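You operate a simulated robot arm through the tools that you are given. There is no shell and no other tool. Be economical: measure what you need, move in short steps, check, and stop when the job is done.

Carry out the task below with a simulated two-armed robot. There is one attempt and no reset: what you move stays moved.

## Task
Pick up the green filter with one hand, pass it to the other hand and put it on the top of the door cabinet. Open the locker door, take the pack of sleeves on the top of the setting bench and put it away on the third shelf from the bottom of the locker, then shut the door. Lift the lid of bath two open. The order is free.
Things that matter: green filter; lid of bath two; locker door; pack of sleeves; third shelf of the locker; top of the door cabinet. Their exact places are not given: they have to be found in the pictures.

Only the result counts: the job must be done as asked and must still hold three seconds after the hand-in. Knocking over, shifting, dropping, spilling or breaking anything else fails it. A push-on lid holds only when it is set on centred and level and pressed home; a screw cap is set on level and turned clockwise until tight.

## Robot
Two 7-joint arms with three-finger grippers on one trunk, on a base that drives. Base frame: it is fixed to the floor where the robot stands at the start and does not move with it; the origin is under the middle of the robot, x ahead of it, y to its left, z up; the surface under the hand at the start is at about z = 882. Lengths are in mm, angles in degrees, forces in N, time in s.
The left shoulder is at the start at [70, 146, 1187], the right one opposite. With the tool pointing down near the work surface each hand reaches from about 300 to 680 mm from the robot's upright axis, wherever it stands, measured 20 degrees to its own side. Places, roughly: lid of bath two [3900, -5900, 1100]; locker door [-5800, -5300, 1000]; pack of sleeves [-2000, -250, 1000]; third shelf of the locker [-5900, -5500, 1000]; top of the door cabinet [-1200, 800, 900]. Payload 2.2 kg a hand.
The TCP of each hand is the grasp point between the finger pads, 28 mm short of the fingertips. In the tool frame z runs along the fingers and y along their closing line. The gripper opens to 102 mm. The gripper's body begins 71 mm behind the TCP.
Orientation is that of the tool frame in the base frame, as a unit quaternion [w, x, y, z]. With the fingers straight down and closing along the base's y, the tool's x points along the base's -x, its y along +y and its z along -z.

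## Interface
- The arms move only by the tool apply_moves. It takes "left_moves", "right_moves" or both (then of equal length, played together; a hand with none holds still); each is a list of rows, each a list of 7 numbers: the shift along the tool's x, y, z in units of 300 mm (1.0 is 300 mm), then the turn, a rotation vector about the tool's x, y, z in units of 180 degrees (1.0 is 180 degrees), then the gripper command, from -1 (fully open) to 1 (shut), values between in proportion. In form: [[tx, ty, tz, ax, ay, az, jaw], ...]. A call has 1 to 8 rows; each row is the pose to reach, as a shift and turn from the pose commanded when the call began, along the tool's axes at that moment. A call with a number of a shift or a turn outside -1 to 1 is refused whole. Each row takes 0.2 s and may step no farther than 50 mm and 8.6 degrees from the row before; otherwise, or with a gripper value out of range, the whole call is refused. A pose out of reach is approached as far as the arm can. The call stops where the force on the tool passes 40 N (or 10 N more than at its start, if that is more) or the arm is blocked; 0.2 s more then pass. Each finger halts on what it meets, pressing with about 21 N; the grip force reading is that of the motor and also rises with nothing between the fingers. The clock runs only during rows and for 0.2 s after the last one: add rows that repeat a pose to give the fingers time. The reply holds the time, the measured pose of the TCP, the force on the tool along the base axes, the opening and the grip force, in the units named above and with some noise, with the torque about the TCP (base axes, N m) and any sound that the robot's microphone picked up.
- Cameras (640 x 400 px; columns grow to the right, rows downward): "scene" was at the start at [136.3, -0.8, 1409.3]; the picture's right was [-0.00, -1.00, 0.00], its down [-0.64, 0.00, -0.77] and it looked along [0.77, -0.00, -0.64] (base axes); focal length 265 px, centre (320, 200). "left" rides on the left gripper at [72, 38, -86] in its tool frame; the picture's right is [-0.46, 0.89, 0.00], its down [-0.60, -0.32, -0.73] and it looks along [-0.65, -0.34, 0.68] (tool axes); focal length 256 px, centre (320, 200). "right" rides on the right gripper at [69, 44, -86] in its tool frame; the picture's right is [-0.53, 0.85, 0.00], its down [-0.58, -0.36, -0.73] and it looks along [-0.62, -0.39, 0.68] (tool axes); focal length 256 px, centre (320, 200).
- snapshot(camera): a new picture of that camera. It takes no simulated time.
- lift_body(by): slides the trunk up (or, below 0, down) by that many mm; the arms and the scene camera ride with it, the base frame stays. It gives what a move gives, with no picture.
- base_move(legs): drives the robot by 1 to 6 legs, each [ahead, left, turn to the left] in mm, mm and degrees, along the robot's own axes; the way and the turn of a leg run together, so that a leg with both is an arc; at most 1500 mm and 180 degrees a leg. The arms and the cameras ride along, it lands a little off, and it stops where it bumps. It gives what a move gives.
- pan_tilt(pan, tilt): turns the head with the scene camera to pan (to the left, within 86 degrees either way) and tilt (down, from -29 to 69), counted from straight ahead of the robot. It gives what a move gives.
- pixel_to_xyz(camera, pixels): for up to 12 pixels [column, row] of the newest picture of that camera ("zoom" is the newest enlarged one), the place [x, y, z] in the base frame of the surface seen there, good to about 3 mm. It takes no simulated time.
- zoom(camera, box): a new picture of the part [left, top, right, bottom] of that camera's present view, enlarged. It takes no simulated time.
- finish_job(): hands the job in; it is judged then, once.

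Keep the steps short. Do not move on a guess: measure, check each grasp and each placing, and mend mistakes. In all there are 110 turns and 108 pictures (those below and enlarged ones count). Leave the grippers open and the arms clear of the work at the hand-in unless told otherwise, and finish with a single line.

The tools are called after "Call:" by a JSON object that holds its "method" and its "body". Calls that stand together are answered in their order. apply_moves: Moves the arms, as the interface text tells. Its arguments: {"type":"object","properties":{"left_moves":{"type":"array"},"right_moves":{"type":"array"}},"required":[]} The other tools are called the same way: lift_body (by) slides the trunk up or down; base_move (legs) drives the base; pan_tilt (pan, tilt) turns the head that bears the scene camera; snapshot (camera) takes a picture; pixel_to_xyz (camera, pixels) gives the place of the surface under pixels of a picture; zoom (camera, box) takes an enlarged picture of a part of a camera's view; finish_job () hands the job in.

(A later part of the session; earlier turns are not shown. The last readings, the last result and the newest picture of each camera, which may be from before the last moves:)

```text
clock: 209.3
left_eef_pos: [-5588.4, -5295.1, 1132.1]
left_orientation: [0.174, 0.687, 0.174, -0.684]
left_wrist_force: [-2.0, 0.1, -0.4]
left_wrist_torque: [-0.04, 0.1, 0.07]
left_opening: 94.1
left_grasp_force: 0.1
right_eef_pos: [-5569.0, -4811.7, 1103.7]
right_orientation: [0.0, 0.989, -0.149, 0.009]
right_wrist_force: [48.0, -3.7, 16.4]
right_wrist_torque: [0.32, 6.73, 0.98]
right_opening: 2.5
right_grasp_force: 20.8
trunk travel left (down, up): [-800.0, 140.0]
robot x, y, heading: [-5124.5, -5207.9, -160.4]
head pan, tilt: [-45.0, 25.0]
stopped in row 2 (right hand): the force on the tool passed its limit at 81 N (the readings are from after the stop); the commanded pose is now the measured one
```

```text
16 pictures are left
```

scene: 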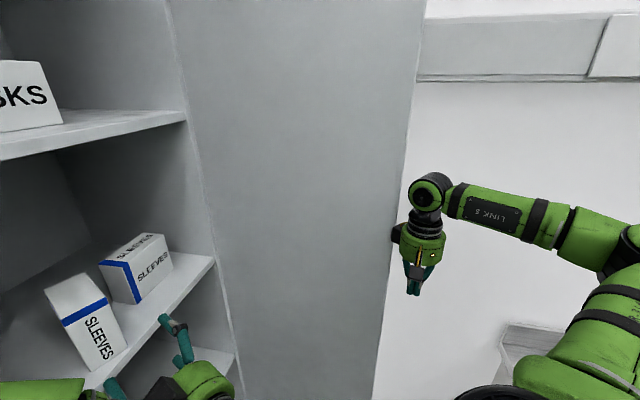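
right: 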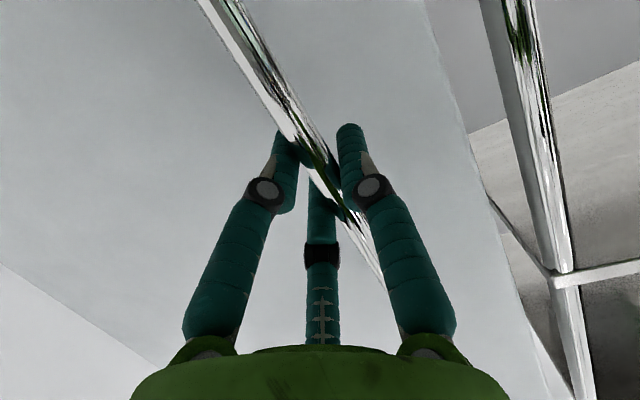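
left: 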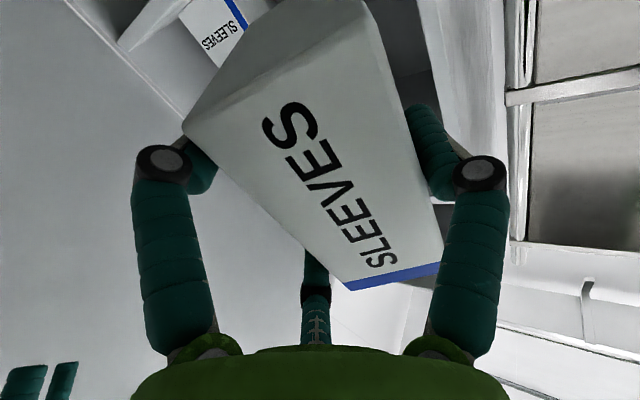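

There is only a ~90 mm gap between the open door and the wall, so the hand must hook the door edge with its fingers. I turn and pitch the right hand to point past the edge.

Call:
{"method": "apply_moves", "body": {"right_moves": [[0.06, 0.02, 0, 0, 0, -0.038, 1], [0.117, 0.049, 0, 0, 0, -0.076, 1], [0.117, 0.049, 0, 0, 0, -0.114, 1], [0.117, 0.049, 0, 0, 0, -0.15, 1]]}}

Call:
{"method": "apply_moves", "body": {"right_moves": [[0, 0, 0, 0, -0.0455, 0, 1], [0, 0, 0, 0, -0.091, 0, 1], [0, 0, 0, 0, -0.1365, 0, 1], [0, 0, 0, 0, -0.182, 0, 1], [0, 0, 0, 0, -0.2275, 0, 1], [0, 0, 0, 0, -0.273, 0, 1], [0, 0, 0, 0, -0.3185, 0, 1], [0, 0, 0, 0, -0.364, 0, 1]]}}

Call:
{"method": "snapshot", "body": {"camera": "scene"}}

Call:
{"method": "pixel_to_xyz", "body": {"camera": "scene", "pixels": [[405, 130], [395, 210], [380, 330], [430, 130], [460, 350], [300, 200]]}}

```text
clock: 210.3
left_eef_pos: [-5593.3, -5295.5, 1131.0]
left_orientation: [0.174, 0.688, 0.172, -0.683]
left_wrist_force: [-0.3, -0.1, -0.2]
left_wrist_torque: [-0.01, -0.02, 0.05]
left_opening: 94.2
left_grasp_force: 0.0
right_eef_pos: [-5545.9, -4836.3, 1100.8]
right_orientation: [0.002, 0.996, 0.084, 0.009]
right_wrist_force: [0.0, -0.7, 0.0]
right_wrist_torque: [-0.02, 0.02, 0.04]
right_opening: 2.3
right_grasp_force: 20.9
trunk travel left (down, up): [-800.0, 140.0]
robot x, y, heading: [-5130.2, -5204.0, -160.1]
head pan, tilt: [-45.0, 25.0]
```

```text
clock: 212.1
left_eef_pos: [-5591.4, -5294.2, 1131.3]
left_orientation: [0.175, 0.688, 0.173, -0.683]
left_wrist_force: [0.3, 0.4, 0.4]
left_wrist_torque: [0.0, -0.01, 0.03]
left_opening: 94.4
left_grasp_force: 0.1
right_eef_pos: [-5552.6, -4835.6, 1099.6]
right_orientation: [0.05, 0.845, 0.066, -0.528]
right_wrist_force: [0.1, -0.1, 0.0]
right_wrist_torque: [0.0, 0.03, 0.03]
right_opening: 1.9
right_grasp_force: 21.1
right hand out of reach, approached as far as the arm can: row 8
trunk travel left (down, up): [-800.0, 140.0]
robot x, y, heading: [-5132.6, -5205.3, -159.8]
head pan, tilt: [-45.0, 25.0]
```

```text
15 pictures are left
```

scene: 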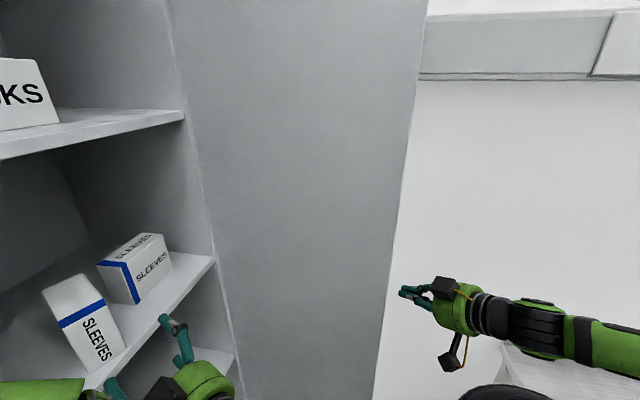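

```text
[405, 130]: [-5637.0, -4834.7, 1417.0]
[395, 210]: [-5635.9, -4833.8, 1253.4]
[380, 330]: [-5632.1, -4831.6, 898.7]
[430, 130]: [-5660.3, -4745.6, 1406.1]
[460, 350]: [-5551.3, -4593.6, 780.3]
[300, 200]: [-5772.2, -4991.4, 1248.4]
```

The hand points right past the door edge (edge at (-5636,-4833)). I slip the closed fingers behind the outer corner and sweep the door left to about 50°.

Call:
{"method": "apply_moves", "body": {"right_moves": [[0.009, -0.154, -0.024, 0, 0, 0, 1], [-0.03, -0.153, 0.06, 0, 0, 0, 1], [-0.08, -0.152, 0.16, 0, 0, 0, 1], [-0.124, -0.151, 0.25, 0, 0, 0, 1]]}}

Call:
{"method": "apply_moves", "body": {"right_moves": [[0.04, 0.15, -0.08, 0, 0, 0, 1], [0.086, 0.287, -0.167, 0, 0, 0, 1], [0.11, 0.43, -0.21, 0, 0, 0, 1], [0.137, 0.573, -0.262, 0, 0, 0, 1], [0.146, 0.7, -0.28, 0, 0, 0, 1], [0.155, 0.83, -0.29, 0, 0, 0, 1]]}}

Call:
{"method": "snapshot", "body": {"camera": "scene"}}

```text
clock: 213.1
left_eef_pos: [-5586.6, -5288.4, 1134.6]
left_orientation: [0.176, 0.687, 0.171, -0.684]
left_wrist_force: [-0.1, 0.6, 0.2]
left_wrist_torque: [0.01, -0.02, 0.05]
left_opening: 94.6
left_grasp_force: 0.1
right_eef_pos: [-5639.3, -4799.5, 1101.7]
right_orientation: [0.047, 0.841, 0.067, -0.535]
right_wrist_force: [0.5, 6.2, 0.6]
right_wrist_torque: [-0.2, 0.0, 0.5]
right_opening: 2.1
right_grasp_force: 20.7
trunk travel left (down, up): [-800.0, 140.0]
robot x, y, heading: [-5124.9, -5206.0, -160.2]
head pan, tilt: [-45.0, 25.0]
```

```text
refused: row 1 steps farther than a row can; nothing moved
```

```text
14 pictures are left
```

scene: 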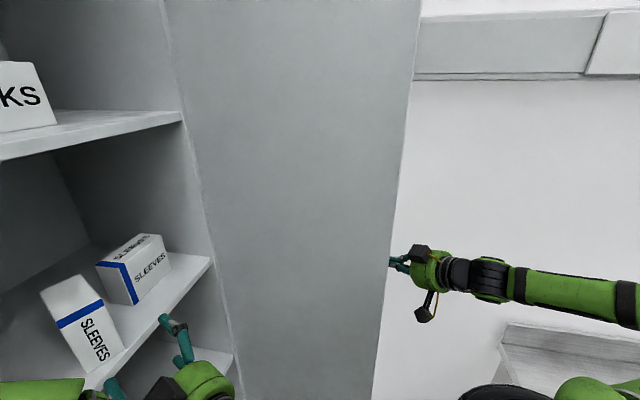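

The fingertips are behind the door's edge. I sweep left with a smaller first step.

Call:
{"method": "apply_moves", "body": {"right_moves": [[0.02, 0.075, -0.04, 0, 0, 0, 1], [0.045, 0.17, -0.09, 0, 0, 0, 1], [0.08, 0.287, -0.16, 0, 0, 0, 1], [0.11, 0.43, -0.21, 0, 0, 0, 1], [0.137, 0.573, -0.25, 0, 0, 0, 1], [0.146, 0.7, -0.26, 0, 0, 0, 1], [0.15, 0.83, -0.27, 0, 0, 0, 1]]}}

Call:
{"method": "snapshot", "body": {"camera": "scene"}}

Call:
{"method": "pixel_to_xyz", "body": {"camera": "scene", "pixels": [[300, 100], [220, 100], [350, 100], [150, 60]]}}

```text
clock: 214.6
left_eef_pos: [-5587.6, -5294.4, 1132.7]
left_orientation: [0.173, 0.687, 0.172, -0.685]
left_wrist_force: [0.2, -0.4, 0.2]
left_wrist_torque: [-0.01, -0.04, -0.01]
left_opening: 94.5
left_grasp_force: 0.1
right_eef_pos: [-5567.0, -4914.8, 1027.6]
right_orientation: [0.043, 0.842, 0.062, -0.534]
right_wrist_force: [0.6, 0.4, 0.2]
right_wrist_torque: [-0.01, -0.01, -0.01]
right_opening: 2.3
right_grasp_force: 21.4
right hand out of reach, approached as far as the arm can: row 3, 4, 5, 6, 7
trunk travel left (down, up): [-800.0, 140.0]
robot x, y, heading: [-5126.5, -5207.4, -160.3]
head pan, tilt: [-45.0, 25.0]
stopped in row 7 (right hand): the force on the tool passed its limit at 219 N (the readings are from after the stop); the commanded pose is now the measured one
```

```text
13 pictures are left
```

scene: 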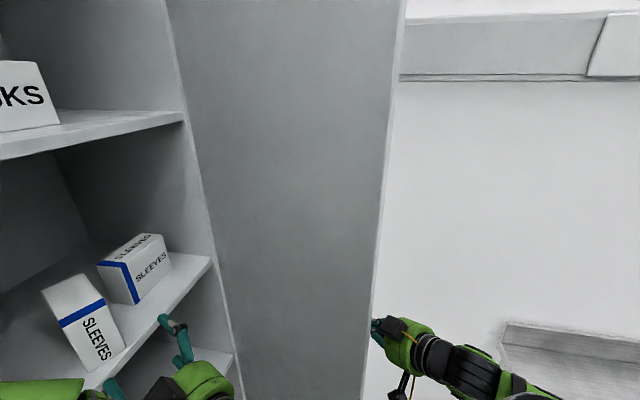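

```text
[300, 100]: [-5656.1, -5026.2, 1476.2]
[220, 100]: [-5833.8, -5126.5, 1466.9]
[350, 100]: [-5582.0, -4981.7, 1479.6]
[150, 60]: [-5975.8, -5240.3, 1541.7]
```

The door is now at 66° with my hand outside it. I retract the left arm, then turn the base left 48°, so the right hand pushes the door nearly shut.

Call:
{"method": "apply_moves", "body": {"left_moves": [[0, 0.06, -0.03, 0, 0.046, 0, -1], [0, 0.12, -0.06, 0, 0.092, 0, -1], [0, 0.18, -0.09, 0, 0.138, 0, -1], [0, 0.24, -0.12, 0, 0.184, 0, -1], [0, 0.3, -0.14, 0, 0.23, 0, -1], [0, 0.36, -0.16, 0, 0.276, 0, -1], [0, 0.42, -0.18, 0, 0.322, 0, -1], [0, 0.48, -0.2, 0, 0.368, 0, -1]]}}

Call:
{"method": "apply_moves", "body": {"left_moves": [[0, 0, 0, 0, 0.044, 0, -1], [0, 0, 0, 0, 0.088, 0, -1], [0, 0, 0, 0, 0.132, 0, -1]]}}

Call:
{"method": "base_move", "body": {"legs": [[0, 0, 24], [0, 0, 24]]}}

Call:
{"method": "pan_tilt", "body": {"pan": -50, "tilt": 20}}

Call:
{"method": "snapshot", "body": {"camera": "scene"}}

Call:
{"method": "pixel_to_xyz", "body": {"camera": "scene", "pixels": [[300, 60], [250, 60], [350, 60], [300, 120], [200, 60]]}}

```text
clock: 216.4
left_eef_pos: [-5469.7, -5394.5, 1132.5]
left_orientation: [0.051, 0.95, 0.241, -0.194]
left_wrist_force: [-0.5, -0.3, 0.5]
left_wrist_torque: [0.05, 0.0, 0.02]
left_opening: 101.9
left_grasp_force: 0.0
right_eef_pos: [-5571.1, -4916.2, 1026.7]
right_orientation: [0.042, 0.843, 0.062, -0.532]
right_wrist_force: [-0.1, -0.6, 0.1]
right_wrist_torque: [0.02, 0.01, -0.04]
right_opening: 2.2
right_grasp_force: 21.6
trunk travel left (down, up): [-800.0, 140.0]
robot x, y, heading: [-5126.4, -5206.2, -160.5]
head pan, tilt: [-45.0, 25.0]
```

```text
clock: 217.2
left_eef_pos: [-5465.6, -5381.9, 1134.8]
left_orientation: [0.004, 0.97, 0.244, 0.0]
left_wrist_force: [-0.4, 0.1, 0.5]
left_wrist_torque: [0.03, -0.03, -0.01]
left_opening: 102.0
left_grasp_force: 0.1
right_eef_pos: [-5566.6, -4907.4, 1024.0]
right_orientation: [0.047, 0.842, 0.06, -0.534]
right_wrist_force: [0.1, 0.2, -0.2]
right_wrist_torque: [0.02, 0.04, -0.03]
right_opening: 2.3
right_grasp_force: 21.5
trunk travel left (down, up): [-800.0, 140.0]
robot x, y, heading: [-5128.0, -5208.3, -160.2]
head pan, tilt: [-45.0, 25.0]
```

```text
clock: 218.2
left_eef_pos: [-5448.8, -5413.4, 1133.4]
left_orientation: [0.001, 0.959, 0.282, 0.002]
left_wrist_force: [0.0, -0.4, -0.9]
left_wrist_torque: [0.05, -0.01, 0.02]
left_opening: 101.9
left_grasp_force: 0.1
right_eef_pos: [-5579.5, -4932.1, 1019.0]
right_orientation: [0.047, 0.849, 0.08, -0.52]
right_wrist_force: [25.8, 17.0, 10.4]
right_wrist_torque: [-0.3, 0.13, 0.3]
right_opening: 2.0
right_grasp_force: 31.3
trunk travel left (down, up): [-800.0, 140.0]
robot x, y, heading: [-5125.8, -5207.0, -156.2]
head pan, tilt: [-45.0, 25.0]
stopped in leg 1: the force on the tool passed its limit at 99 N (the readings are from after the stop); the commanded pose is now the measured one
```

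```text
clock: 218.8
left_eef_pos: [-5448.1, -5411.5, 1134.1]
left_orientation: [0.003, 0.959, 0.283, 0.001]
left_wrist_force: [0.2, 0.4, -1.0]
left_wrist_torque: [-0.01, 0.02, -0.01]
left_opening: 102.1
left_grasp_force: 0.1
right_eef_pos: [-5579.9, -4931.9, 1018.8]
right_orientation: [0.05, 0.849, 0.082, -0.52]
right_wrist_force: [32.5, 20.7, 3.3]
right_wrist_torque: [0.06, 0.19, 0.37]
right_opening: 1.9
right_grasp_force: 31.1
trunk travel left (down, up): [-800.0, 140.0]
robot x, y, heading: [-5128.9, -5206.8, -155.7]
head pan, tilt: [-50.0, 20.0]
```

```text
12 pictures are left
```

scene: 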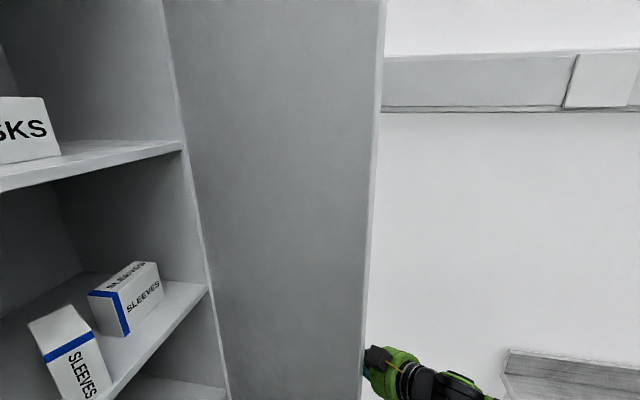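

```text
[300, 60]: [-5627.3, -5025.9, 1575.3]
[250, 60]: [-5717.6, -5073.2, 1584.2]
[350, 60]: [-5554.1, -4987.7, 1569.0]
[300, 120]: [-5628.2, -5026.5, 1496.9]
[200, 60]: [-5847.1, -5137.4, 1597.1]
```

The fingertips were jammed on the handle bar. I step out round the bar to its right side, then push left and inward.

Call:
{"method": "apply_moves", "body": {"right_moves": [[0.033, -0.068, -0.065, 0, 0, 0, 1], [0, -0.148, 0, 0, 0, 0, 1], [-0.034, -0.227, 0.066, 0, 0, 0, 1], [-0.08, -0.136, 0.153, 0, 0, 0, 1], [-0.123, -0.046, 0.24, 0, 0, 0, 1]]}}

Call:
{"method": "apply_moves", "body": {"right_moves": [[0.022, 0.126, -0.043, 0, 0, 0, 1], [0.044, 0.25, -0.086, 0, 0, 0, 1], [0.066, 0.377, -0.13, 0, 0, 0, 1], [0.088, 0.5, -0.172, 0, 0, 0, 1], [0.09, 0.62, -0.175, 0, 0, 0, 1], [0.092, 0.74, -0.178, 0, 0, 0, 1], [0.093, 0.857, -0.182, 0, 0, 0, 1]]}}

Call:
{"method": "snapshot", "body": {"camera": "scene"}}

Call:
{"method": "pixel_to_xyz", "body": {"camera": "scene", "pixels": [[300, 60], [250, 60], [200, 60], [150, 60], [350, 60]]}}

```text
clock: 219.9
left_eef_pos: [-5452.8, -5414.8, 1132.4]
left_orientation: [0.001, 0.96, 0.281, 0.003]
left_wrist_force: [-1.1, -0.4, 0.1]
left_wrist_torque: [0.09, -0.13, -0.01]
left_opening: 101.8
left_grasp_force: 0.1
right_eef_pos: [-5645.5, -4907.1, 1019.1]
right_orientation: [0.037, 0.851, 0.073, -0.518]
right_wrist_force: [25.4, 14.4, 14.9]
right_wrist_torque: [-0.24, -2.42, 2.65]
right_opening: 1.8
right_grasp_force: 31.4
right hand out of reach, approached as far as the arm can: row 1
trunk travel left (down, up): [-800.0, 140.0]
robot x, y, heading: [-5123.7, -5206.9, -156.3]
head pan, tilt: [-50.0, 20.0]
stopped in row 5 (right hand): the force on the tool passed its limit at 94 N (the readings are from after the stop); the commanded pose is now the measured one
```

```text
clock: 221.6
left_eef_pos: [-5454.4, -5412.7, 1131.6]
left_orientation: [0.001, 0.959, 0.282, 0.002]
left_wrist_force: [0.4, 0.1, 0.2]
left_wrist_torque: [0.01, 0.05, 0.0]
left_opening: 101.8
left_grasp_force: 0.1
right_eef_pos: [-5623.9, -4974.0, 1019.1]
right_orientation: [0.043, 0.853, 0.076, -0.515]
right_wrist_force: [1.2, -0.5, -0.6]
right_wrist_torque: [-0.02, -0.01, 0.0]
right_opening: 2.1
right_grasp_force: 31.3
right hand out of reach, approached as far as the arm can: row 2, 3, 4, 5, 6, 7
trunk travel left (down, up): [-800.0, 140.0]
robot x, y, heading: [-5128.3, -5204.5, -155.9]
head pan, tilt: [-50.0, 20.0]
```

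```text
11 pictures are left
```

scene: 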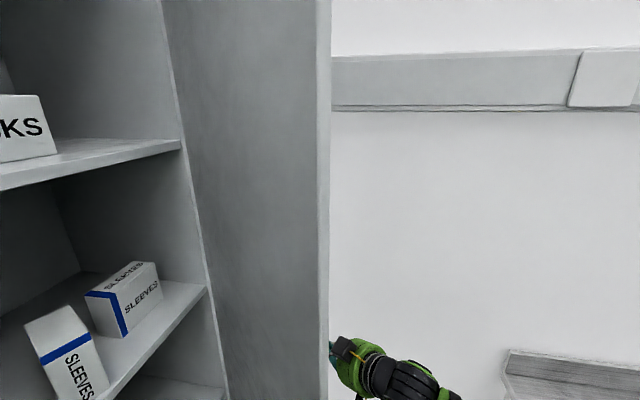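

```text
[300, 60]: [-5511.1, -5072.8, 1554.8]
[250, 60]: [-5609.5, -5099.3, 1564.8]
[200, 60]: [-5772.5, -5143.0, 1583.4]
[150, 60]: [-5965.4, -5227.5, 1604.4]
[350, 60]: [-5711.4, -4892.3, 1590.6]
```

The door is at 51° and swinging ahead of the hand. Now I turn the base left 37°, so that the hand pushes its outer face home.

Call:
{"method": "base_move", "body": {"legs": [[0, 0, 20], [0, 0, 17]]}}

Call:
{"method": "pan_tilt", "body": {"pan": -30, "tilt": 20}}

Call:
{"method": "snapshot", "body": {"camera": "scene"}}

Call:
{"method": "pixel_to_xyz", "body": {"camera": "scene", "pixels": [[300, 60], [250, 60], [200, 60], [350, 60], [400, 60]]}}

```text
clock: 222.7
left_eef_pos: [-5409.3, -5476.9, 1131.5]
left_orientation: [0.0, 0.927, 0.374, 0.004]
left_wrist_force: [1.1, -0.1, -0.4]
left_wrist_torque: [0.0, 0.04, 0.0]
left_opening: 102.3
left_grasp_force: 0.1
right_eef_pos: [-5658.7, -5081.1, 1017.3]
right_orientation: [0.093, 0.843, 0.16, -0.505]
right_wrist_force: [0.3, -0.6, 0.0]
right_wrist_torque: [-0.02, -0.02, -0.01]
right_opening: 2.3
right_grasp_force: 31.3
trunk travel left (down, up): [-800.0, 140.0]
robot x, y, heading: [-5126.5, -5203.3, -144.8]
head pan, tilt: [-50.0, 20.0]
stopped in leg 1: the force on the tool passed its limit at 47 N (the readings are from after the stop); the commanded pose is now the measured one
```

```text
clock: 223.6
left_eef_pos: [-5411.4, -5476.9, 1130.1]
left_orientation: [0.0, 0.927, 0.374, 0.004]
left_wrist_force: [0.4, 0.1, 0.6]
left_wrist_torque: [0.01, -0.01, 0.05]
left_opening: 101.9
left_grasp_force: 0.0
right_eef_pos: [-5657.3, -5080.1, 1016.9]
right_orientation: [0.093, 0.844, 0.159, -0.504]
right_wrist_force: [-0.3, 0.5, -0.6]
right_wrist_torque: [0.02, 0.0, 0.01]
right_opening: 2.0
right_grasp_force: 30.9
trunk travel left (down, up): [-800.0, 140.0]
robot x, y, heading: [-5127.2, -5201.8, -144.9]
head pan, tilt: [-30.0, 20.0]
```

```text
10 pictures are left
```

scene: 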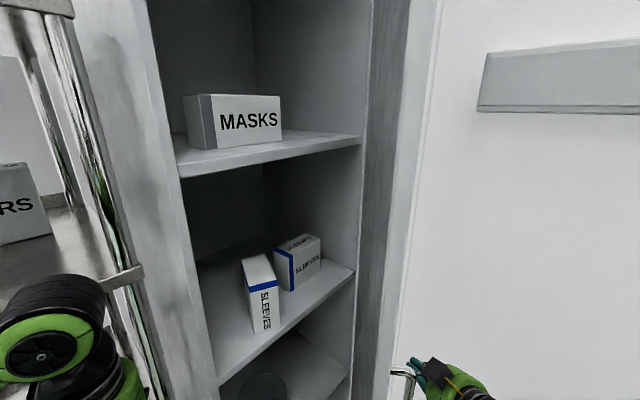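

```text
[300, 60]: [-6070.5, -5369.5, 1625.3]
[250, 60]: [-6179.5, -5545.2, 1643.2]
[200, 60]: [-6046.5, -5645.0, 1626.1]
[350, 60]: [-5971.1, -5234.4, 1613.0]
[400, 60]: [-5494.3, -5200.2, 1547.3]
```

Door at 35° and closing. I keep turning left in a few short pushes.

Call:
{"method": "base_move", "body": {"legs": [[0, 0, 10]]}}

Call:
{"method": "base_move", "body": {"legs": [[0, 0, 9]]}}

Call:
{"method": "base_move", "body": {"legs": [[0, 0, 8]]}}

Call:
{"method": "pan_tilt", "body": {"pan": -15, "tilt": 20}}

Call:
{"method": "snapshot", "body": {"camera": "scene"}}

Call:
{"method": "pixel_to_xyz", "body": {"camera": "scene", "pixels": [[300, 60], [250, 60], [350, 60], [280, 150], [350, 150]]}}

```text
clock: 224.6
left_eef_pos: [-5359.1, -5519.8, 1130.5]
left_orientation: [0.0, 0.892, 0.452, 0.005]
left_wrist_force: [-0.7, 0.0, -0.2]
left_wrist_torque: [0.0, 0.03, 0.04]
left_opening: 102.2
left_grasp_force: 0.0
right_eef_pos: [-5670.9, -5170.2, 1017.3]
right_orientation: [0.136, 0.827, 0.231, -0.494]
right_wrist_force: [0.2, -0.7, -0.7]
right_wrist_torque: [-0.02, 0.02, 0.01]
right_opening: 2.2
right_grasp_force: 31.1
trunk travel left (down, up): [-800.0, 140.0]
robot x, y, heading: [-5126.4, -5206.8, -135.1]
head pan, tilt: [-30.0, 20.0]
```

```text
clock: 225.7
left_eef_pos: [-5308.3, -5551.5, 1131.3]
left_orientation: [0.0, 0.853, 0.522, 0.005]
left_wrist_force: [-0.4, -0.1, 0.4]
left_wrist_torque: [-0.03, -0.02, -0.02]
left_opening: 102.2
left_grasp_force: 0.0
right_eef_pos: [-5671.5, -5257.6, 1016.9]
right_orientation: [0.176, 0.806, 0.296, -0.482]
right_wrist_force: [-0.3, 0.2, 0.3]
right_wrist_torque: [-0.02, -0.01, 0.02]
right_opening: 2.0
right_grasp_force: 31.3
trunk travel left (down, up): [-800.0, 140.0]
robot x, y, heading: [-5127.0, -5208.1, -126.2]
head pan, tilt: [-30.0, 20.0]
```

```text
clock: 226.7
left_eef_pos: [-5259.4, -5573.9, 1131.0]
left_orientation: [-0.001, 0.816, 0.579, 0.004]
left_wrist_force: [-0.4, 0.0, -0.4]
left_wrist_torque: [-0.04, 0.01, 0.0]
left_opening: 101.9
left_grasp_force: 0.0
right_eef_pos: [-5657.5, -5331.0, 1017.8]
right_orientation: [0.208, 0.784, 0.351, -0.469]
right_wrist_force: [1.2, 0.7, 0.5]
right_wrist_torque: [0.0, 0.0, 0.0]
right_opening: 2.5
right_grasp_force: 31.7
trunk travel left (down, up): [-800.0, 140.0]
robot x, y, heading: [-5126.2, -5204.8, -118.0]
head pan, tilt: [-30.0, 20.0]
```

```text
clock: 227.5
left_eef_pos: [-5258.2, -5574.4, 1129.7]
left_orientation: [-0.001, 0.816, 0.579, 0.004]
left_wrist_force: [-0.5, 0.1, 0.7]
left_wrist_torque: [0.0, -0.03, -0.02]
left_opening: 101.8
left_grasp_force: 0.0
right_eef_pos: [-5658.8, -5333.1, 1018.0]
right_orientation: [0.208, 0.784, 0.351, -0.469]
right_wrist_force: [-0.4, 0.0, 0.5]
right_wrist_torque: [-0.02, -0.02, 0.0]
right_opening: 2.3
right_grasp_force: 31.7
trunk travel left (down, up): [-800.0, 140.0]
robot x, y, heading: [-5129.9, -5203.9, -118.2]
head pan, tilt: [-15.0, 20.0]
```

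```text
9 pictures are left
```

scene: 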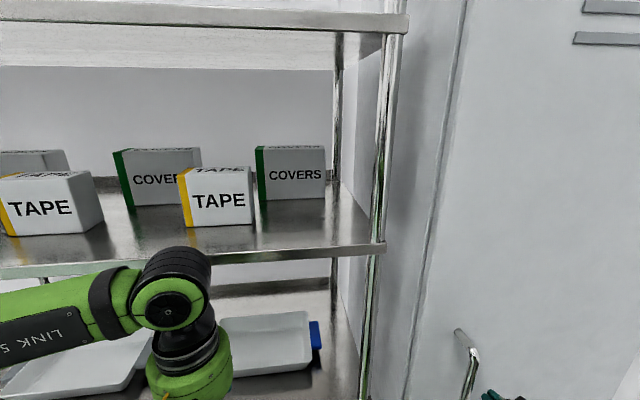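

```text
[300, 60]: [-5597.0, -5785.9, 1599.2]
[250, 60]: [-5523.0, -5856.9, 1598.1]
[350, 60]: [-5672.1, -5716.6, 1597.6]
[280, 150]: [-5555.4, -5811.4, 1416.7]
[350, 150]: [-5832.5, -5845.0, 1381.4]
```

The door looks shut. I press it gently, retract the hand, then drive clear to the left and turn toward the cross aisle.

Call:
{"method": "apply_moves", "body": {"right_moves": [[0, 0, 0.04, 0, 0, 0, 1], [0, 0, 0.08, 0, 0, 0, 1], [0, 0, 0.12, 0, 0, 0, 1]]}}

Call:
{"method": "apply_moves", "body": {"right_moves": [[0.03, 0, -0.12, 0, 0, 0, 1], [0.06, 0, -0.24, 0, 0, 0, 0], [0.1, 0, -0.36, 0, 0, 0, -1], [0.14, 0, -0.48, 0, 0, 0, -1]]}}

Call:
{"method": "base_move", "body": {"legs": [[0, 450, 0], [-300, 0, 0]]}}

Call:
{"method": "pan_tilt", "body": {"pan": -25, "tilt": 15}}

Call:
{"method": "snapshot", "body": {"camera": "scene"}}

Call:
{"method": "base_move", "body": {"legs": [[0, 0, 82]]}}

Call:
{"method": "pan_tilt", "body": {"pan": 15, "tilt": 12}}

Call:
{"method": "snapshot", "body": {"camera": "scene"}}

```text
clock: 228.2
left_eef_pos: [-5252.3, -5568.2, 1133.8]
left_orientation: [0.0, 0.816, 0.577, 0.0]
left_wrist_force: [0.3, 0.3, -0.6]
left_wrist_torque: [-0.04, -0.01, -0.03]
left_opening: 102.2
left_grasp_force: 0.1
right_eef_pos: [-5666.8, -5334.3, 1015.6]
right_orientation: [0.213, 0.783, 0.352, -0.466]
right_wrist_force: [25.1, 19.4, 11.5]
right_wrist_torque: [-0.19, 0.28, 0.08]
right_opening: 1.9
right_grasp_force: 31.4
right hand out of reach, approached as far as the arm can: row 1, 2, 3
trunk travel left (down, up): [-800.0, 140.0]
robot x, y, heading: [-5126.0, -5204.7, -118.3]
head pan, tilt: [-15.0, 20.0]
stopped in row 3 (right hand): the force on the tool passed its limit at 47 N (the readings are from after the stop); the commanded pose is now the measured one
```

```text
clock: 229.2
left_eef_pos: [-5257.5, -5575.4, 1131.7]
left_orientation: [-0.001, 0.816, 0.578, 0.005]
left_wrist_force: [0.0, 0.2, -0.1]
left_wrist_torque: [0.0, 0.0, 0.0]
left_opening: 101.6
left_grasp_force: 0.1
right_eef_pos: [-5655.2, -5250.4, 1024.0]
right_orientation: [0.211, 0.787, 0.354, -0.459]
right_wrist_force: [0.2, -0.5, -0.1]
right_wrist_torque: [0.04, -0.03, -0.01]
right_opening: 102.1
right_grasp_force: 0.0
right hand out of reach, approached as far as the arm can: row 1, 2, 3, 4
trunk travel left (down, up): [-800.0, 140.0]
robot x, y, heading: [-5125.5, -5208.1, -118.4]
head pan, tilt: [-15.0, 20.0]
```

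```text
clock: 233.6
left_eef_pos: [-4722.8, -5530.4, 1129.9]
left_orientation: [-0.001, 0.82, 0.572, 0.006]
left_wrist_force: [0.1, -0.5, -0.7]
left_wrist_torque: [0.04, 0.02, 0.0]
left_opening: 102.0
left_grasp_force: 0.1
right_eef_pos: [-5114.9, -5200.3, 1022.7]
right_orientation: [0.207, 0.789, 0.348, -0.461]
right_wrist_force: [0.0, 0.2, 0.0]
right_wrist_torque: [0.0, -0.01, -0.01]
right_opening: 102.0
right_grasp_force: 0.1
trunk travel left (down, up): [-800.0, 140.0]
robot x, y, heading: [-4585.9, -5163.0, -119.1]
head pan, tilt: [-15.0, 20.0]
```

```text
clock: 234.3
left_eef_pos: [-4720.4, -5527.6, 1130.9]
left_orientation: [-0.001, 0.821, 0.571, 0.005]
left_wrist_force: [0.4, 0.9, 0.9]
left_wrist_torque: [-0.02, -0.01, -0.04]
left_opening: 102.1
left_grasp_force: 0.2
right_eef_pos: [-5114.0, -5197.9, 1023.5]
right_orientation: [0.207, 0.789, 0.347, -0.462]
right_wrist_force: [-0.4, -0.1, -0.3]
right_wrist_torque: [-0.02, 0.02, 0.0]
right_opening: 101.8
right_grasp_force: 0.0
trunk travel left (down, up): [-800.0, 140.0]
robot x, y, heading: [-4587.7, -5159.3, -119.1]
head pan, tilt: [-25.0, 15.0]
```

```text
8 pictures are left
```

scene: 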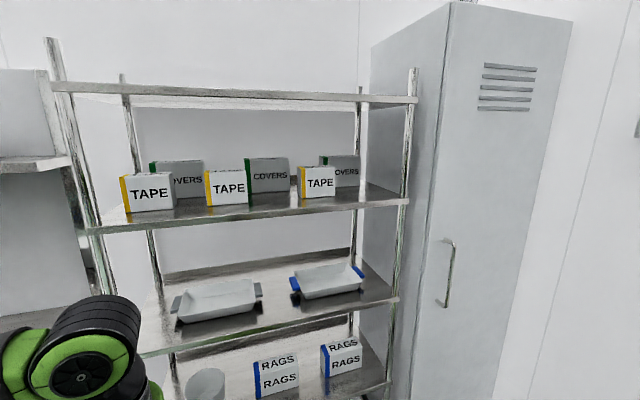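

```text
clock: 238.2
left_eef_pos: [-4242.8, -5350.8, 1131.3]
left_orientation: [-0.004, 0.246, 0.969, 0.003]
left_wrist_force: [-0.5, 0.4, 0.2]
left_wrist_torque: [0.0, 0.0, -0.01]
left_opening: 102.0
left_grasp_force: 0.0
right_eef_pos: [-4626.9, -5691.6, 1022.5]
right_orientation: [0.459, 0.37, 0.779, -0.214]
right_wrist_force: [0.6, -0.1, -0.6]
right_wrist_torque: [0.01, 0.03, 0.01]
right_opening: 102.3
right_grasp_force: 0.1
trunk travel left (down, up): [-800.0, 140.0]
robot x, y, heading: [-4586.8, -5165.3, -37.3]
head pan, tilt: [-25.0, 15.0]
```

```text
clock: 239.2
left_eef_pos: [-4242.3, -5351.0, 1129.9]
left_orientation: [-0.004, 0.247, 0.969, 0.002]
left_wrist_force: [0.7, 0.3, -0.1]
left_wrist_torque: [-0.02, -0.02, -0.01]
left_opening: 102.0
left_grasp_force: 0.2
right_eef_pos: [-4626.3, -5692.2, 1022.7]
right_orientation: [0.459, 0.369, 0.779, -0.214]
right_wrist_force: [0.4, -0.3, -0.2]
right_wrist_torque: [0.04, -0.04, 0.0]
right_opening: 102.0
right_grasp_force: 0.0
trunk travel left (down, up): [-800.0, 140.0]
robot x, y, heading: [-4588.3, -5162.1, -37.7]
head pan, tilt: [15.0, 12.0]
```

```text
7 pictures are left
```

scene: 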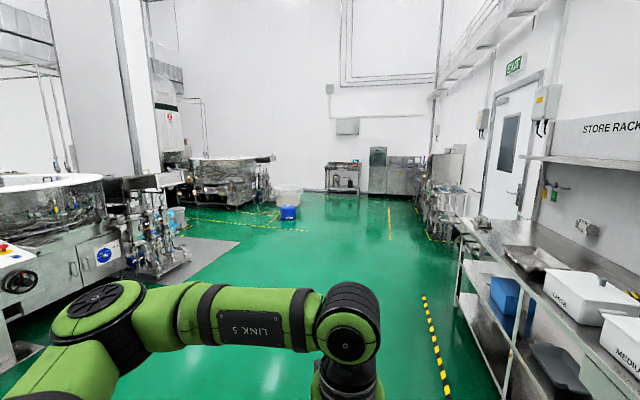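

The locker door is shut. Ahead, the bath should lie 33° left, near the stainless machine at (225,180). I measure obstacles and drive along the free floor.

Call:
{"method": "pixel_to_xyz", "body": {"camera": "scene", "pixels": [[225, 165], [225, 200], [262, 180], [288, 215], [290, 193], [343, 180], [190, 175], [205, 160], [250, 158], [330, 210], [180, 260], [245, 185]]}}

Call:
{"method": "zoom", "body": {"camera": "scene", "box": [150, 90, 310, 220]}}

```text
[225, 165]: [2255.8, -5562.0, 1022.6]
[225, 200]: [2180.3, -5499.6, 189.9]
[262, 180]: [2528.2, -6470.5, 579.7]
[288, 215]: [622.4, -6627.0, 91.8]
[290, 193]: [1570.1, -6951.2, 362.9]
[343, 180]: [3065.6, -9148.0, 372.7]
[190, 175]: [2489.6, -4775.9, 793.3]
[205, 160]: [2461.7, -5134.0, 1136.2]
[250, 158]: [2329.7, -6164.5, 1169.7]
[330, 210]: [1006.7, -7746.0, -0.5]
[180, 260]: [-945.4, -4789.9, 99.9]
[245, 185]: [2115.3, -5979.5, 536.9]
```

```text
3.08 times, centred on (230, 155) of scene
```

zoom: 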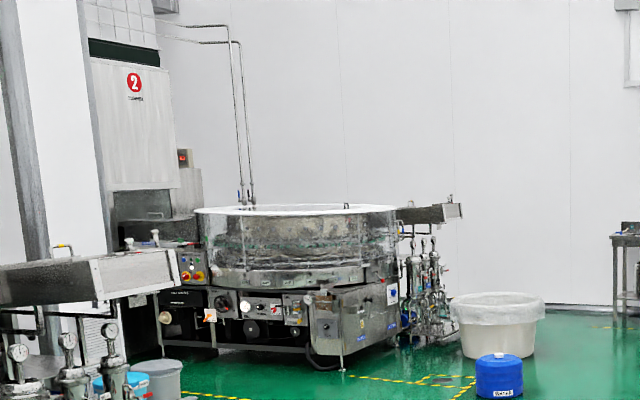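

Bath two's machine is ahead-left; its lid position lies on the far side of it. I drive along the free floor past the blue bin and tub, then look left.

Call:
{"method": "base_move", "body": {"legs": [[0, 0, 12], [1500, 0, 0], [1500, 0, 0], [1500, 0, 0], [1500, 0, 0], [150, 0, 0]]}}

Call:
{"method": "base_move", "body": {"legs": [[0, 0, 28], [1500, 0, 0]]}}

Call:
{"method": "pan_tilt", "body": {"pan": 50, "tilt": 12}}

Call:
{"method": "snapshot", "body": {"camera": "scene"}}

Call:
{"method": "pixel_to_xyz", "body": {"camera": "scene", "pixels": [[320, 200], [250, 200], [400, 200], [320, 170], [400, 170], [480, 200], [200, 180], [320, 240], [420, 240], [550, 200], [360, 185], [440, 185]]}}

```text
clock: 270.0
left_eef_pos: [1436.9, -7941.6, 1130.8]
left_orientation: [-0.003, 0.137, 0.991, 0.002]
left_wrist_force: [0.3, -0.5, -0.2]
left_wrist_torque: [0.01, -0.05, 0.02]
left_opening: 102.0
left_grasp_force: 0.0
right_eef_pos: [1138.4, -8359.6, 1023.1]
right_orientation: [0.481, 0.28, 0.815, -0.161]
right_wrist_force: [0.1, 0.3, 0.0]
right_wrist_torque: [-0.01, -0.05, -0.04]
right_opening: 101.9
right_grasp_force: 0.0
trunk travel left (down, up): [-800.0, 140.0]
robot x, y, heading: [1064.7, -7835.9, -24.3]
head pan, tilt: [15.0, 12.0]
```

```text
clock: 278.8
left_eef_pos: [2938.7, -7606.4, 1131.0]
left_orientation: [-0.004, -0.136, 0.991, 0.002]
left_wrist_force: [-0.5, -0.3, 0.3]
left_wrist_torque: [-0.02, 0.0, 0.0]
left_opening: 101.8
left_grasp_force: 0.1
right_eef_pos: [2899.2, -8118.2, 1022.6]
right_orientation: [0.506, 0.051, 0.861, -0.027]
right_wrist_force: [0.8, 0.4, -0.6]
right_wrist_torque: [0.01, 0.02, -0.02]
right_opening: 101.8
right_grasp_force: 0.0
trunk travel left (down, up): [-800.0, 140.0]
robot x, y, heading: [2562.7, -7711.9, 6.6]
head pan, tilt: [15.0, 12.0]
```

```text
clock: 279.8
left_eef_pos: [2939.3, -7607.6, 1129.9]
left_orientation: [-0.005, -0.135, 0.991, 0.001]
left_wrist_force: [0.1, -0.2, -0.5]
left_wrist_torque: [-0.01, -0.02, -0.01]
left_opening: 101.9
left_grasp_force: 0.1
right_eef_pos: [2899.5, -8117.3, 1022.9]
right_orientation: [0.505, 0.051, 0.861, -0.026]
right_wrist_force: [1.3, -0.4, 0.9]
right_wrist_torque: [0.02, -0.02, -0.01]
right_opening: 102.1
right_grasp_force: 0.0
trunk travel left (down, up): [-800.0, 140.0]
robot x, y, heading: [2563.9, -7709.1, 6.6]
head pan, tilt: [50.0, 12.0]
```

```text
5 pictures are left
```

scene: 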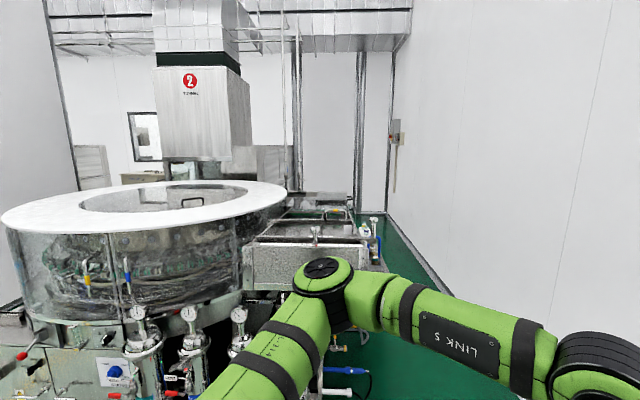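

```text
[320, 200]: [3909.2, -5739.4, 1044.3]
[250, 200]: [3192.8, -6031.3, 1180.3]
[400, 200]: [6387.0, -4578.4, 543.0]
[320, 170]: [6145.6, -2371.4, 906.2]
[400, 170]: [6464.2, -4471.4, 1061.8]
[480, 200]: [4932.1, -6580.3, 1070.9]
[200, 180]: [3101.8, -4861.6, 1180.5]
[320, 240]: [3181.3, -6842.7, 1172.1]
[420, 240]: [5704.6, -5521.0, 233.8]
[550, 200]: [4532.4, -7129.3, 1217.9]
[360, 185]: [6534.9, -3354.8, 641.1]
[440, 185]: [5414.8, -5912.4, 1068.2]
```

The lid area is the rectangular trough at (315,215). I zoom and measure it.

Call:
{"method": "zoom", "body": {"camera": "scene", "box": [230, 180, 400, 290]}}

Call:
{"method": "pixel_to_xyz", "body": {"camera": "scene", "pixels": [[250, 240], [362, 244], [275, 222], [355, 222], [316, 232], [316, 240], [300, 212], [340, 212], [280, 205], [350, 197], [373, 225], [310, 228]]}}

```text
3.64 times, centred on (315, 235) of scene
```

zoom: 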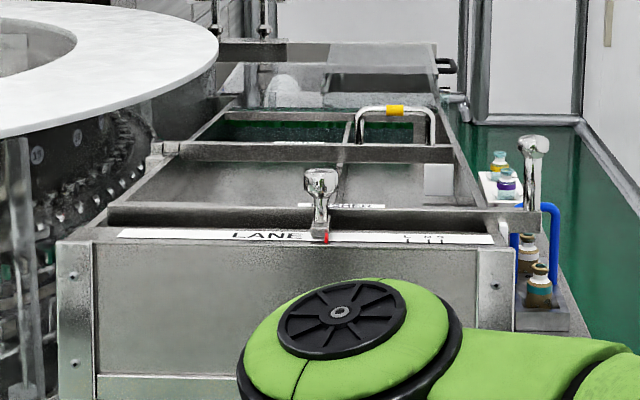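

```text
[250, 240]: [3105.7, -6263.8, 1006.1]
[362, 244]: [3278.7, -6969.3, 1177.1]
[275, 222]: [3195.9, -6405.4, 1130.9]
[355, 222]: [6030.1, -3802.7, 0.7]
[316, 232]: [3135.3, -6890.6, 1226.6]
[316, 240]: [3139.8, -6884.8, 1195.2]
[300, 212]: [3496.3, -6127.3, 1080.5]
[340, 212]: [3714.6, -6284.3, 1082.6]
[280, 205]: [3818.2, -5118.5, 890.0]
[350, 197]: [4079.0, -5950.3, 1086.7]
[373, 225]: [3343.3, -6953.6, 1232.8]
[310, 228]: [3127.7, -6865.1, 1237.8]
```

The lid of bath two is the far flat cover at the trough's end, with a black handle on its right side (zoom (447,66)). I raise the trunk, tuck the right arm, and drive round into the lane on the right of the trough, facing it.

Call:
{"method": "lift_body", "body": {"by": 130}}

Call:
{"method": "apply_moves", "body": {"right_moves": [[0, 0.13, 0.01, 0, 0, 0, -1], [0, 0.26, 0.02, 0, 0, 0, -1], [0, 0.4, 0.03, 0, 0, 0, -1], [0, 0.54, 0.04, 0, 0, 0, -1], [0, 0.68, 0.05, 0, 0, 0, -1], [0, 0.82, 0.06, 0, 0, 0, -1], [0, 0.95, 0.06, 0, 0, 0, -1]]}}

Call:
{"method": "base_move", "body": {"legs": [[1126, 281, 0], [0, 0, 128], [0, -1110, 0]]}}

Call:
{"method": "pan_tilt", "body": {"pan": -10, "tilt": 35}}

Call:
{"method": "snapshot", "body": {"camera": "scene"}}

Call:
{"method": "pixel_to_xyz", "body": {"camera": "scene", "pixels": [[320, 200], [250, 200], [400, 200], [320, 170], [400, 170], [480, 200], [200, 180], [320, 240], [420, 240], [250, 150], [360, 185], [440, 185]]}}

```text
clock: 281.4
left_eef_pos: [2939.0, -7607.0, 1260.8]
left_orientation: [-0.006, -0.135, 0.991, 0.001]
left_wrist_force: [0.0, -0.2, 0.4]
left_wrist_torque: [0.01, 0.05, 0.0]
left_opening: 101.8
left_grasp_force: 0.2
right_eef_pos: [2899.3, -8119.2, 1153.6]
right_orientation: [0.506, 0.051, 0.861, -0.027]
right_wrist_force: [0.1, -0.3, -0.5]
right_wrist_torque: [0.0, 0.03, 0.01]
right_opening: 101.8
right_grasp_force: 0.0
trunk travel left (down, up): [-930.0, 10.0]
robot x, y, heading: [2563.7, -7710.5, 6.3]
head pan, tilt: [50.0, 12.0]
```

```text
clock: 283.0
left_eef_pos: [2939.7, -7607.2, 1260.6]
left_orientation: [-0.005, -0.135, 0.991, 0.001]
left_wrist_force: [0.3, -0.2, 0.0]
left_wrist_torque: [0.0, 0.01, -0.01]
left_opening: 102.1
left_grasp_force: 0.0
right_eef_pos: [2957.3, -8072.7, 1137.9]
right_orientation: [0.504, 0.051, 0.862, -0.026]
right_wrist_force: [-0.2, -0.2, -0.8]
right_wrist_torque: [-0.01, 0.01, -0.01]
right_opening: 101.8
right_grasp_force: 0.0
right hand out of reach, approached as far as the arm can: row 1, 2, 3, 4, 5, 6, 7
trunk travel left (down, up): [-930.0, 10.0]
robot x, y, heading: [2561.7, -7705.5, 6.6]
head pan, tilt: [50.0, 12.0]
```

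```text
clock: 299.5
left_eef_pos: [4205.2, -6319.4, 1260.2]
left_orientation: [0.003, 0.943, -0.331, 0.004]
left_wrist_force: [0.2, 0.3, -0.1]
left_wrist_torque: [0.0, 0.01, -0.02]
left_opening: 102.0
left_grasp_force: 0.0
right_eef_pos: [4570.4, -6031.6, 1136.2]
right_orientation: [-0.252, 0.744, -0.438, -0.437]
right_wrist_force: [-0.1, -0.4, 0.3]
right_wrist_torque: [-0.01, 0.0, -0.04]
right_opening: 102.0
right_grasp_force: 0.0
trunk travel left (down, up): [-930.0, 10.0]
robot x, y, heading: [4507.9, -6567.5, 132.7]
head pan, tilt: [50.0, 12.0]
```

```text
clock: 300.8
left_eef_pos: [4204.2, -6317.7, 1261.2]
left_orientation: [0.004, 0.944, -0.331, 0.004]
left_wrist_force: [-0.2, 0.3, -1.2]
left_wrist_torque: [0.03, 0.0, 0.04]
left_opening: 101.9
left_grasp_force: 0.0
right_eef_pos: [4572.8, -6031.6, 1136.0]
right_orientation: [-0.252, 0.744, -0.438, -0.438]
right_wrist_force: [-0.2, -0.4, -0.4]
right_wrist_torque: [-0.01, 0.01, 0.0]
right_opening: 102.0
right_grasp_force: 0.1
trunk travel left (down, up): [-930.0, 10.0]
robot x, y, heading: [4508.5, -6563.1, 132.5]
head pan, tilt: [-10.0, 35.0]
```

```text
3 pictures are left
```

scene: 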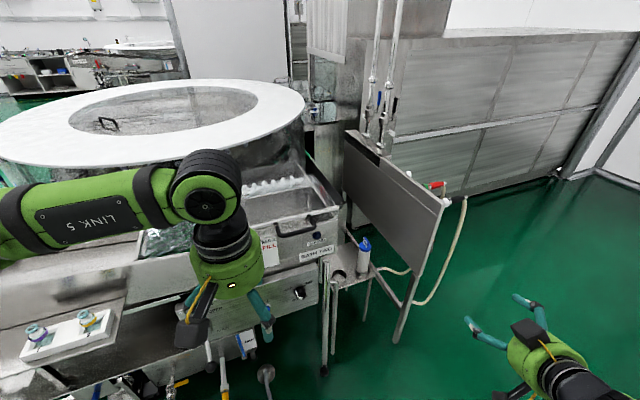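

```text
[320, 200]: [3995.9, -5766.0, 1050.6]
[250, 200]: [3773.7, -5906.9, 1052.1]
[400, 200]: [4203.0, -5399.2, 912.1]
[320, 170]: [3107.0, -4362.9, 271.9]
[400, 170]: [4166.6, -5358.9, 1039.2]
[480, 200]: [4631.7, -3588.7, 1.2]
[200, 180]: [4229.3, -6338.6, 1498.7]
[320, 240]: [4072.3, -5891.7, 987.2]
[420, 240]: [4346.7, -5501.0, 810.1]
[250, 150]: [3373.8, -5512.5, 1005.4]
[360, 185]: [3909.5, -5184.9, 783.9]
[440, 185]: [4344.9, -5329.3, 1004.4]
```

"BATH TWO" is right there: lid with a black handle at (298,228). I zoom and measure the handle.

Call:
{"method": "zoom", "body": {"camera": "scene", "box": [230, 160, 350, 270]}}

Call:
{"method": "pixel_to_xyz", "body": {"camera": "scene", "pixels": [[278, 232], [298, 234], [316, 222], [300, 222], [265, 222], [335, 212], [290, 200], [315, 185], [300, 245], [280, 224], [314, 230], [262, 190]]}}

```text
3.64 times, centred on (290, 215) of scene
```

zoom: 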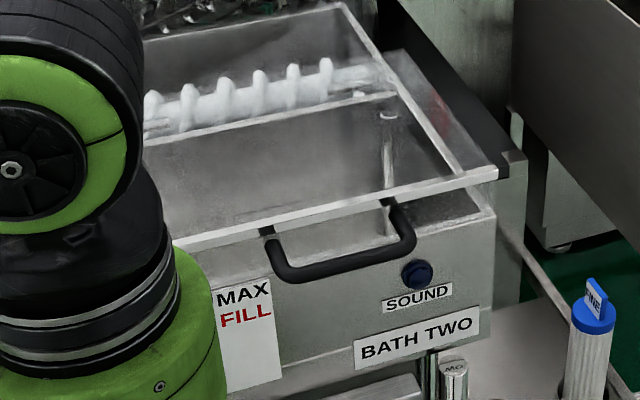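

```text
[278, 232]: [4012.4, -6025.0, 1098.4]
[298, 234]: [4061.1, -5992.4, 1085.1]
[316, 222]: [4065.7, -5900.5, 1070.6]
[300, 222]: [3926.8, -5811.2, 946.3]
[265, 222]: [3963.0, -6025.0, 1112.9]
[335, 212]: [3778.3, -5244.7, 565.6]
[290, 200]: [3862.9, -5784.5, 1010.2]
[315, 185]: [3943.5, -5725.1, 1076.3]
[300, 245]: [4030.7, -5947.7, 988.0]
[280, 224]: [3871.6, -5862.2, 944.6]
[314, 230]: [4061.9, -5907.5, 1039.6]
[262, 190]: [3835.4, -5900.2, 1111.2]
```

The handle is a horizontal bar at about (4061,-5992,1085), 50 mm in front of the bath's face. I come 170 mm closer, level the left hand pointing forward, and slide the closed fingers under the bar.

Call:
{"method": "lift_body", "body": {"by": -100}}

Call:
{"method": "apply_moves", "body": {"left_moves": [[0, 0, 0, 0, -0.0465, 0, 1], [0, 0, 0, 0, -0.093, 0, 1], [0, 0, 0, 0, -0.1395, 0, 1], [0, 0, 0, 0, -0.186, 0, 1], [0, 0, 0, 0, -0.2325, 0, 1], [0, 0, 0, 0, -0.279, 0, 1], [0, 0, 0, 0, -0.3255, 0, 1], [0, 0, 0, 0, -0.372, 0, 1]]}}

Call:
{"method": "apply_moves", "body": {"left_moves": [[0, 0, 0, 0, -0.043, 0, 1], [0, 0, 0, 0, -0.086, 0, 1], [0.09, -0.1, 0, 0, -0.128, 0, 1], [0.18, -0.2, 0, 0, -0.128, 0, 1], [0.27, -0.3, 0, 0, -0.128, 0, 1], [0.36, -0.38, 0, 0, -0.128, 0, 1]]}}

Call:
{"method": "base_move", "body": {"legs": [[170, 0, 0]]}}

Call:
{"method": "pan_tilt", "body": {"pan": 0, "tilt": 35}}

Call:
{"method": "snapshot", "body": {"camera": "scene"}}

Call:
{"method": "pixel_to_xyz", "body": {"camera": "scene", "pixels": [[320, 240], [340, 240], [360, 235], [330, 235], [350, 230], [370, 230], [340, 250], [360, 245], [320, 230], [380, 240], [310, 250], [330, 225]]}}

```text
clock: 302.1
left_eef_pos: [4205.6, -6317.5, 1160.4]
left_orientation: [0.003, 0.943, -0.332, 0.003]
left_wrist_force: [-0.1, 1.2, 0.8]
left_wrist_torque: [0.0, -0.02, 0.03]
left_opening: 102.1
left_grasp_force: 0.0
right_eef_pos: [4571.7, -6031.6, 1036.0]
right_orientation: [-0.252, 0.744, -0.438, -0.437]
right_wrist_force: [0.8, -0.9, 0.7]
right_wrist_torque: [-0.01, -0.01, -0.01]
right_opening: 102.1
right_grasp_force: 0.0
trunk travel left (down, up): [-830.0, 110.0]
robot x, y, heading: [4510.7, -6565.7, 132.3]
head pan, tilt: [-10.0, 35.0]
```

```text
clock: 303.9
left_eef_pos: [4209.7, -6309.0, 1159.8]
left_orientation: [-0.18, 0.788, -0.278, -0.519]
left_wrist_force: [0.5, -0.2, 0.2]
left_wrist_torque: [0.01, 0.0, 0.01]
left_opening: 2.1
left_grasp_force: 20.7
left hand out of reach, approached as far as the arm can: row 7, 8
right_eef_pos: [4574.6, -6030.3, 1034.5]
right_orientation: [-0.251, 0.744, -0.438, -0.437]
right_wrist_force: [0.1, -0.1, -0.4]
right_wrist_torque: [-0.02, -0.01, 0.02]
right_opening: 102.0
right_grasp_force: 0.0
trunk travel left (down, up): [-830.0, 110.0]
robot x, y, heading: [4510.8, -6563.7, 132.3]
head pan, tilt: [-10.0, 35.0]
```

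```text
clock: 305.3
left_eef_pos: [4221.7, -6183.4, 1072.7]
left_orientation: [-0.232, 0.671, -0.239, -0.662]
left_wrist_force: [-0.5, 0.7, -0.8]
left_wrist_torque: [-0.02, 0.01, 0.01]
left_opening: 2.3
left_grasp_force: 20.9
left hand out of reach, approached as far as the arm can: row 3, 4, 5, 6
right_eef_pos: [4571.0, -6030.2, 1035.4]
right_orientation: [-0.252, 0.745, -0.438, -0.436]
right_wrist_force: [-0.2, 0.7, 0.0]
right_wrist_torque: [-0.01, 0.03, 0.02]
right_opening: 102.2
right_grasp_force: 0.1
trunk travel left (down, up): [-830.0, 110.0]
robot x, y, heading: [4511.3, -6562.8, 132.4]
head pan, tilt: [-10.0, 35.0]
```

```text
clock: 306.8
left_eef_pos: [4113.4, -6060.9, 1073.2]
left_orientation: [-0.234, 0.67, -0.24, -0.662]
left_wrist_force: [-0.2, 0.7, 0.1]
left_wrist_torque: [0.01, 0.0, 0.01]
left_opening: 2.1
left_grasp_force: 21.0
right_eef_pos: [4462.5, -5909.4, 1036.7]
right_orientation: [-0.253, 0.743, -0.439, -0.437]
right_wrist_force: [0.5, 0.2, -0.8]
right_wrist_torque: [0.01, 0.02, 0.06]
right_opening: 101.9
right_grasp_force: 0.1
trunk travel left (down, up): [-830.0, 110.0]
robot x, y, heading: [4397.4, -6441.5, 132.2]
head pan, tilt: [-10.0, 35.0]
```

```text
clock: 307.5
left_eef_pos: [4110.2, -6059.2, 1073.2]
left_orientation: [-0.234, 0.672, -0.241, -0.66]
left_wrist_force: [-0.6, -0.6, -0.8]
left_wrist_torque: [0.01, 0.01, 0.01]
left_opening: 2.3
left_grasp_force: 20.8
right_eef_pos: [4461.3, -5907.7, 1036.6]
right_orientation: [-0.253, 0.743, -0.438, -0.437]
right_wrist_force: [0.2, 0.4, 0.2]
right_wrist_torque: [0.02, 0.01, -0.02]
right_opening: 102.0
right_grasp_force: 0.1
trunk travel left (down, up): [-830.0, 110.0]
robot x, y, heading: [4399.9, -6436.9, 132.4]
head pan, tilt: [0.0, 35.0]
```

```text
1 pictures are left
```

scene: 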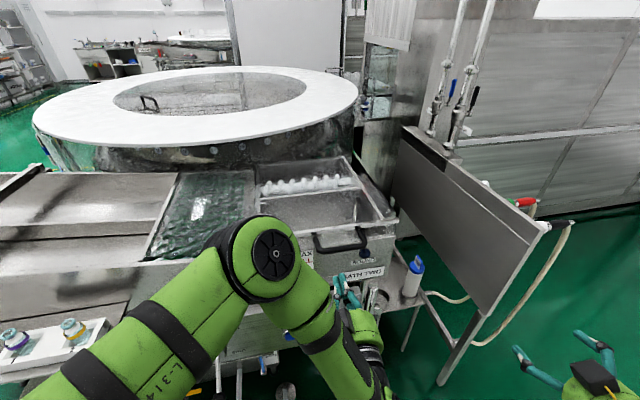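

```text
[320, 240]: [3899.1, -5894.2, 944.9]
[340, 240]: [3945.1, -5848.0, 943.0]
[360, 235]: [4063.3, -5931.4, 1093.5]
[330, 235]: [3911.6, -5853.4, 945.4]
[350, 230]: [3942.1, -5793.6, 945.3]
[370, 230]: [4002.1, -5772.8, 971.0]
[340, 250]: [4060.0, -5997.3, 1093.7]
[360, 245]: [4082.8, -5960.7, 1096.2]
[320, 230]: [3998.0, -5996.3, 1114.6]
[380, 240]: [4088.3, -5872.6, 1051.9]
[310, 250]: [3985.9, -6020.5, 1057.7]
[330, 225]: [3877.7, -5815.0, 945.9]
```

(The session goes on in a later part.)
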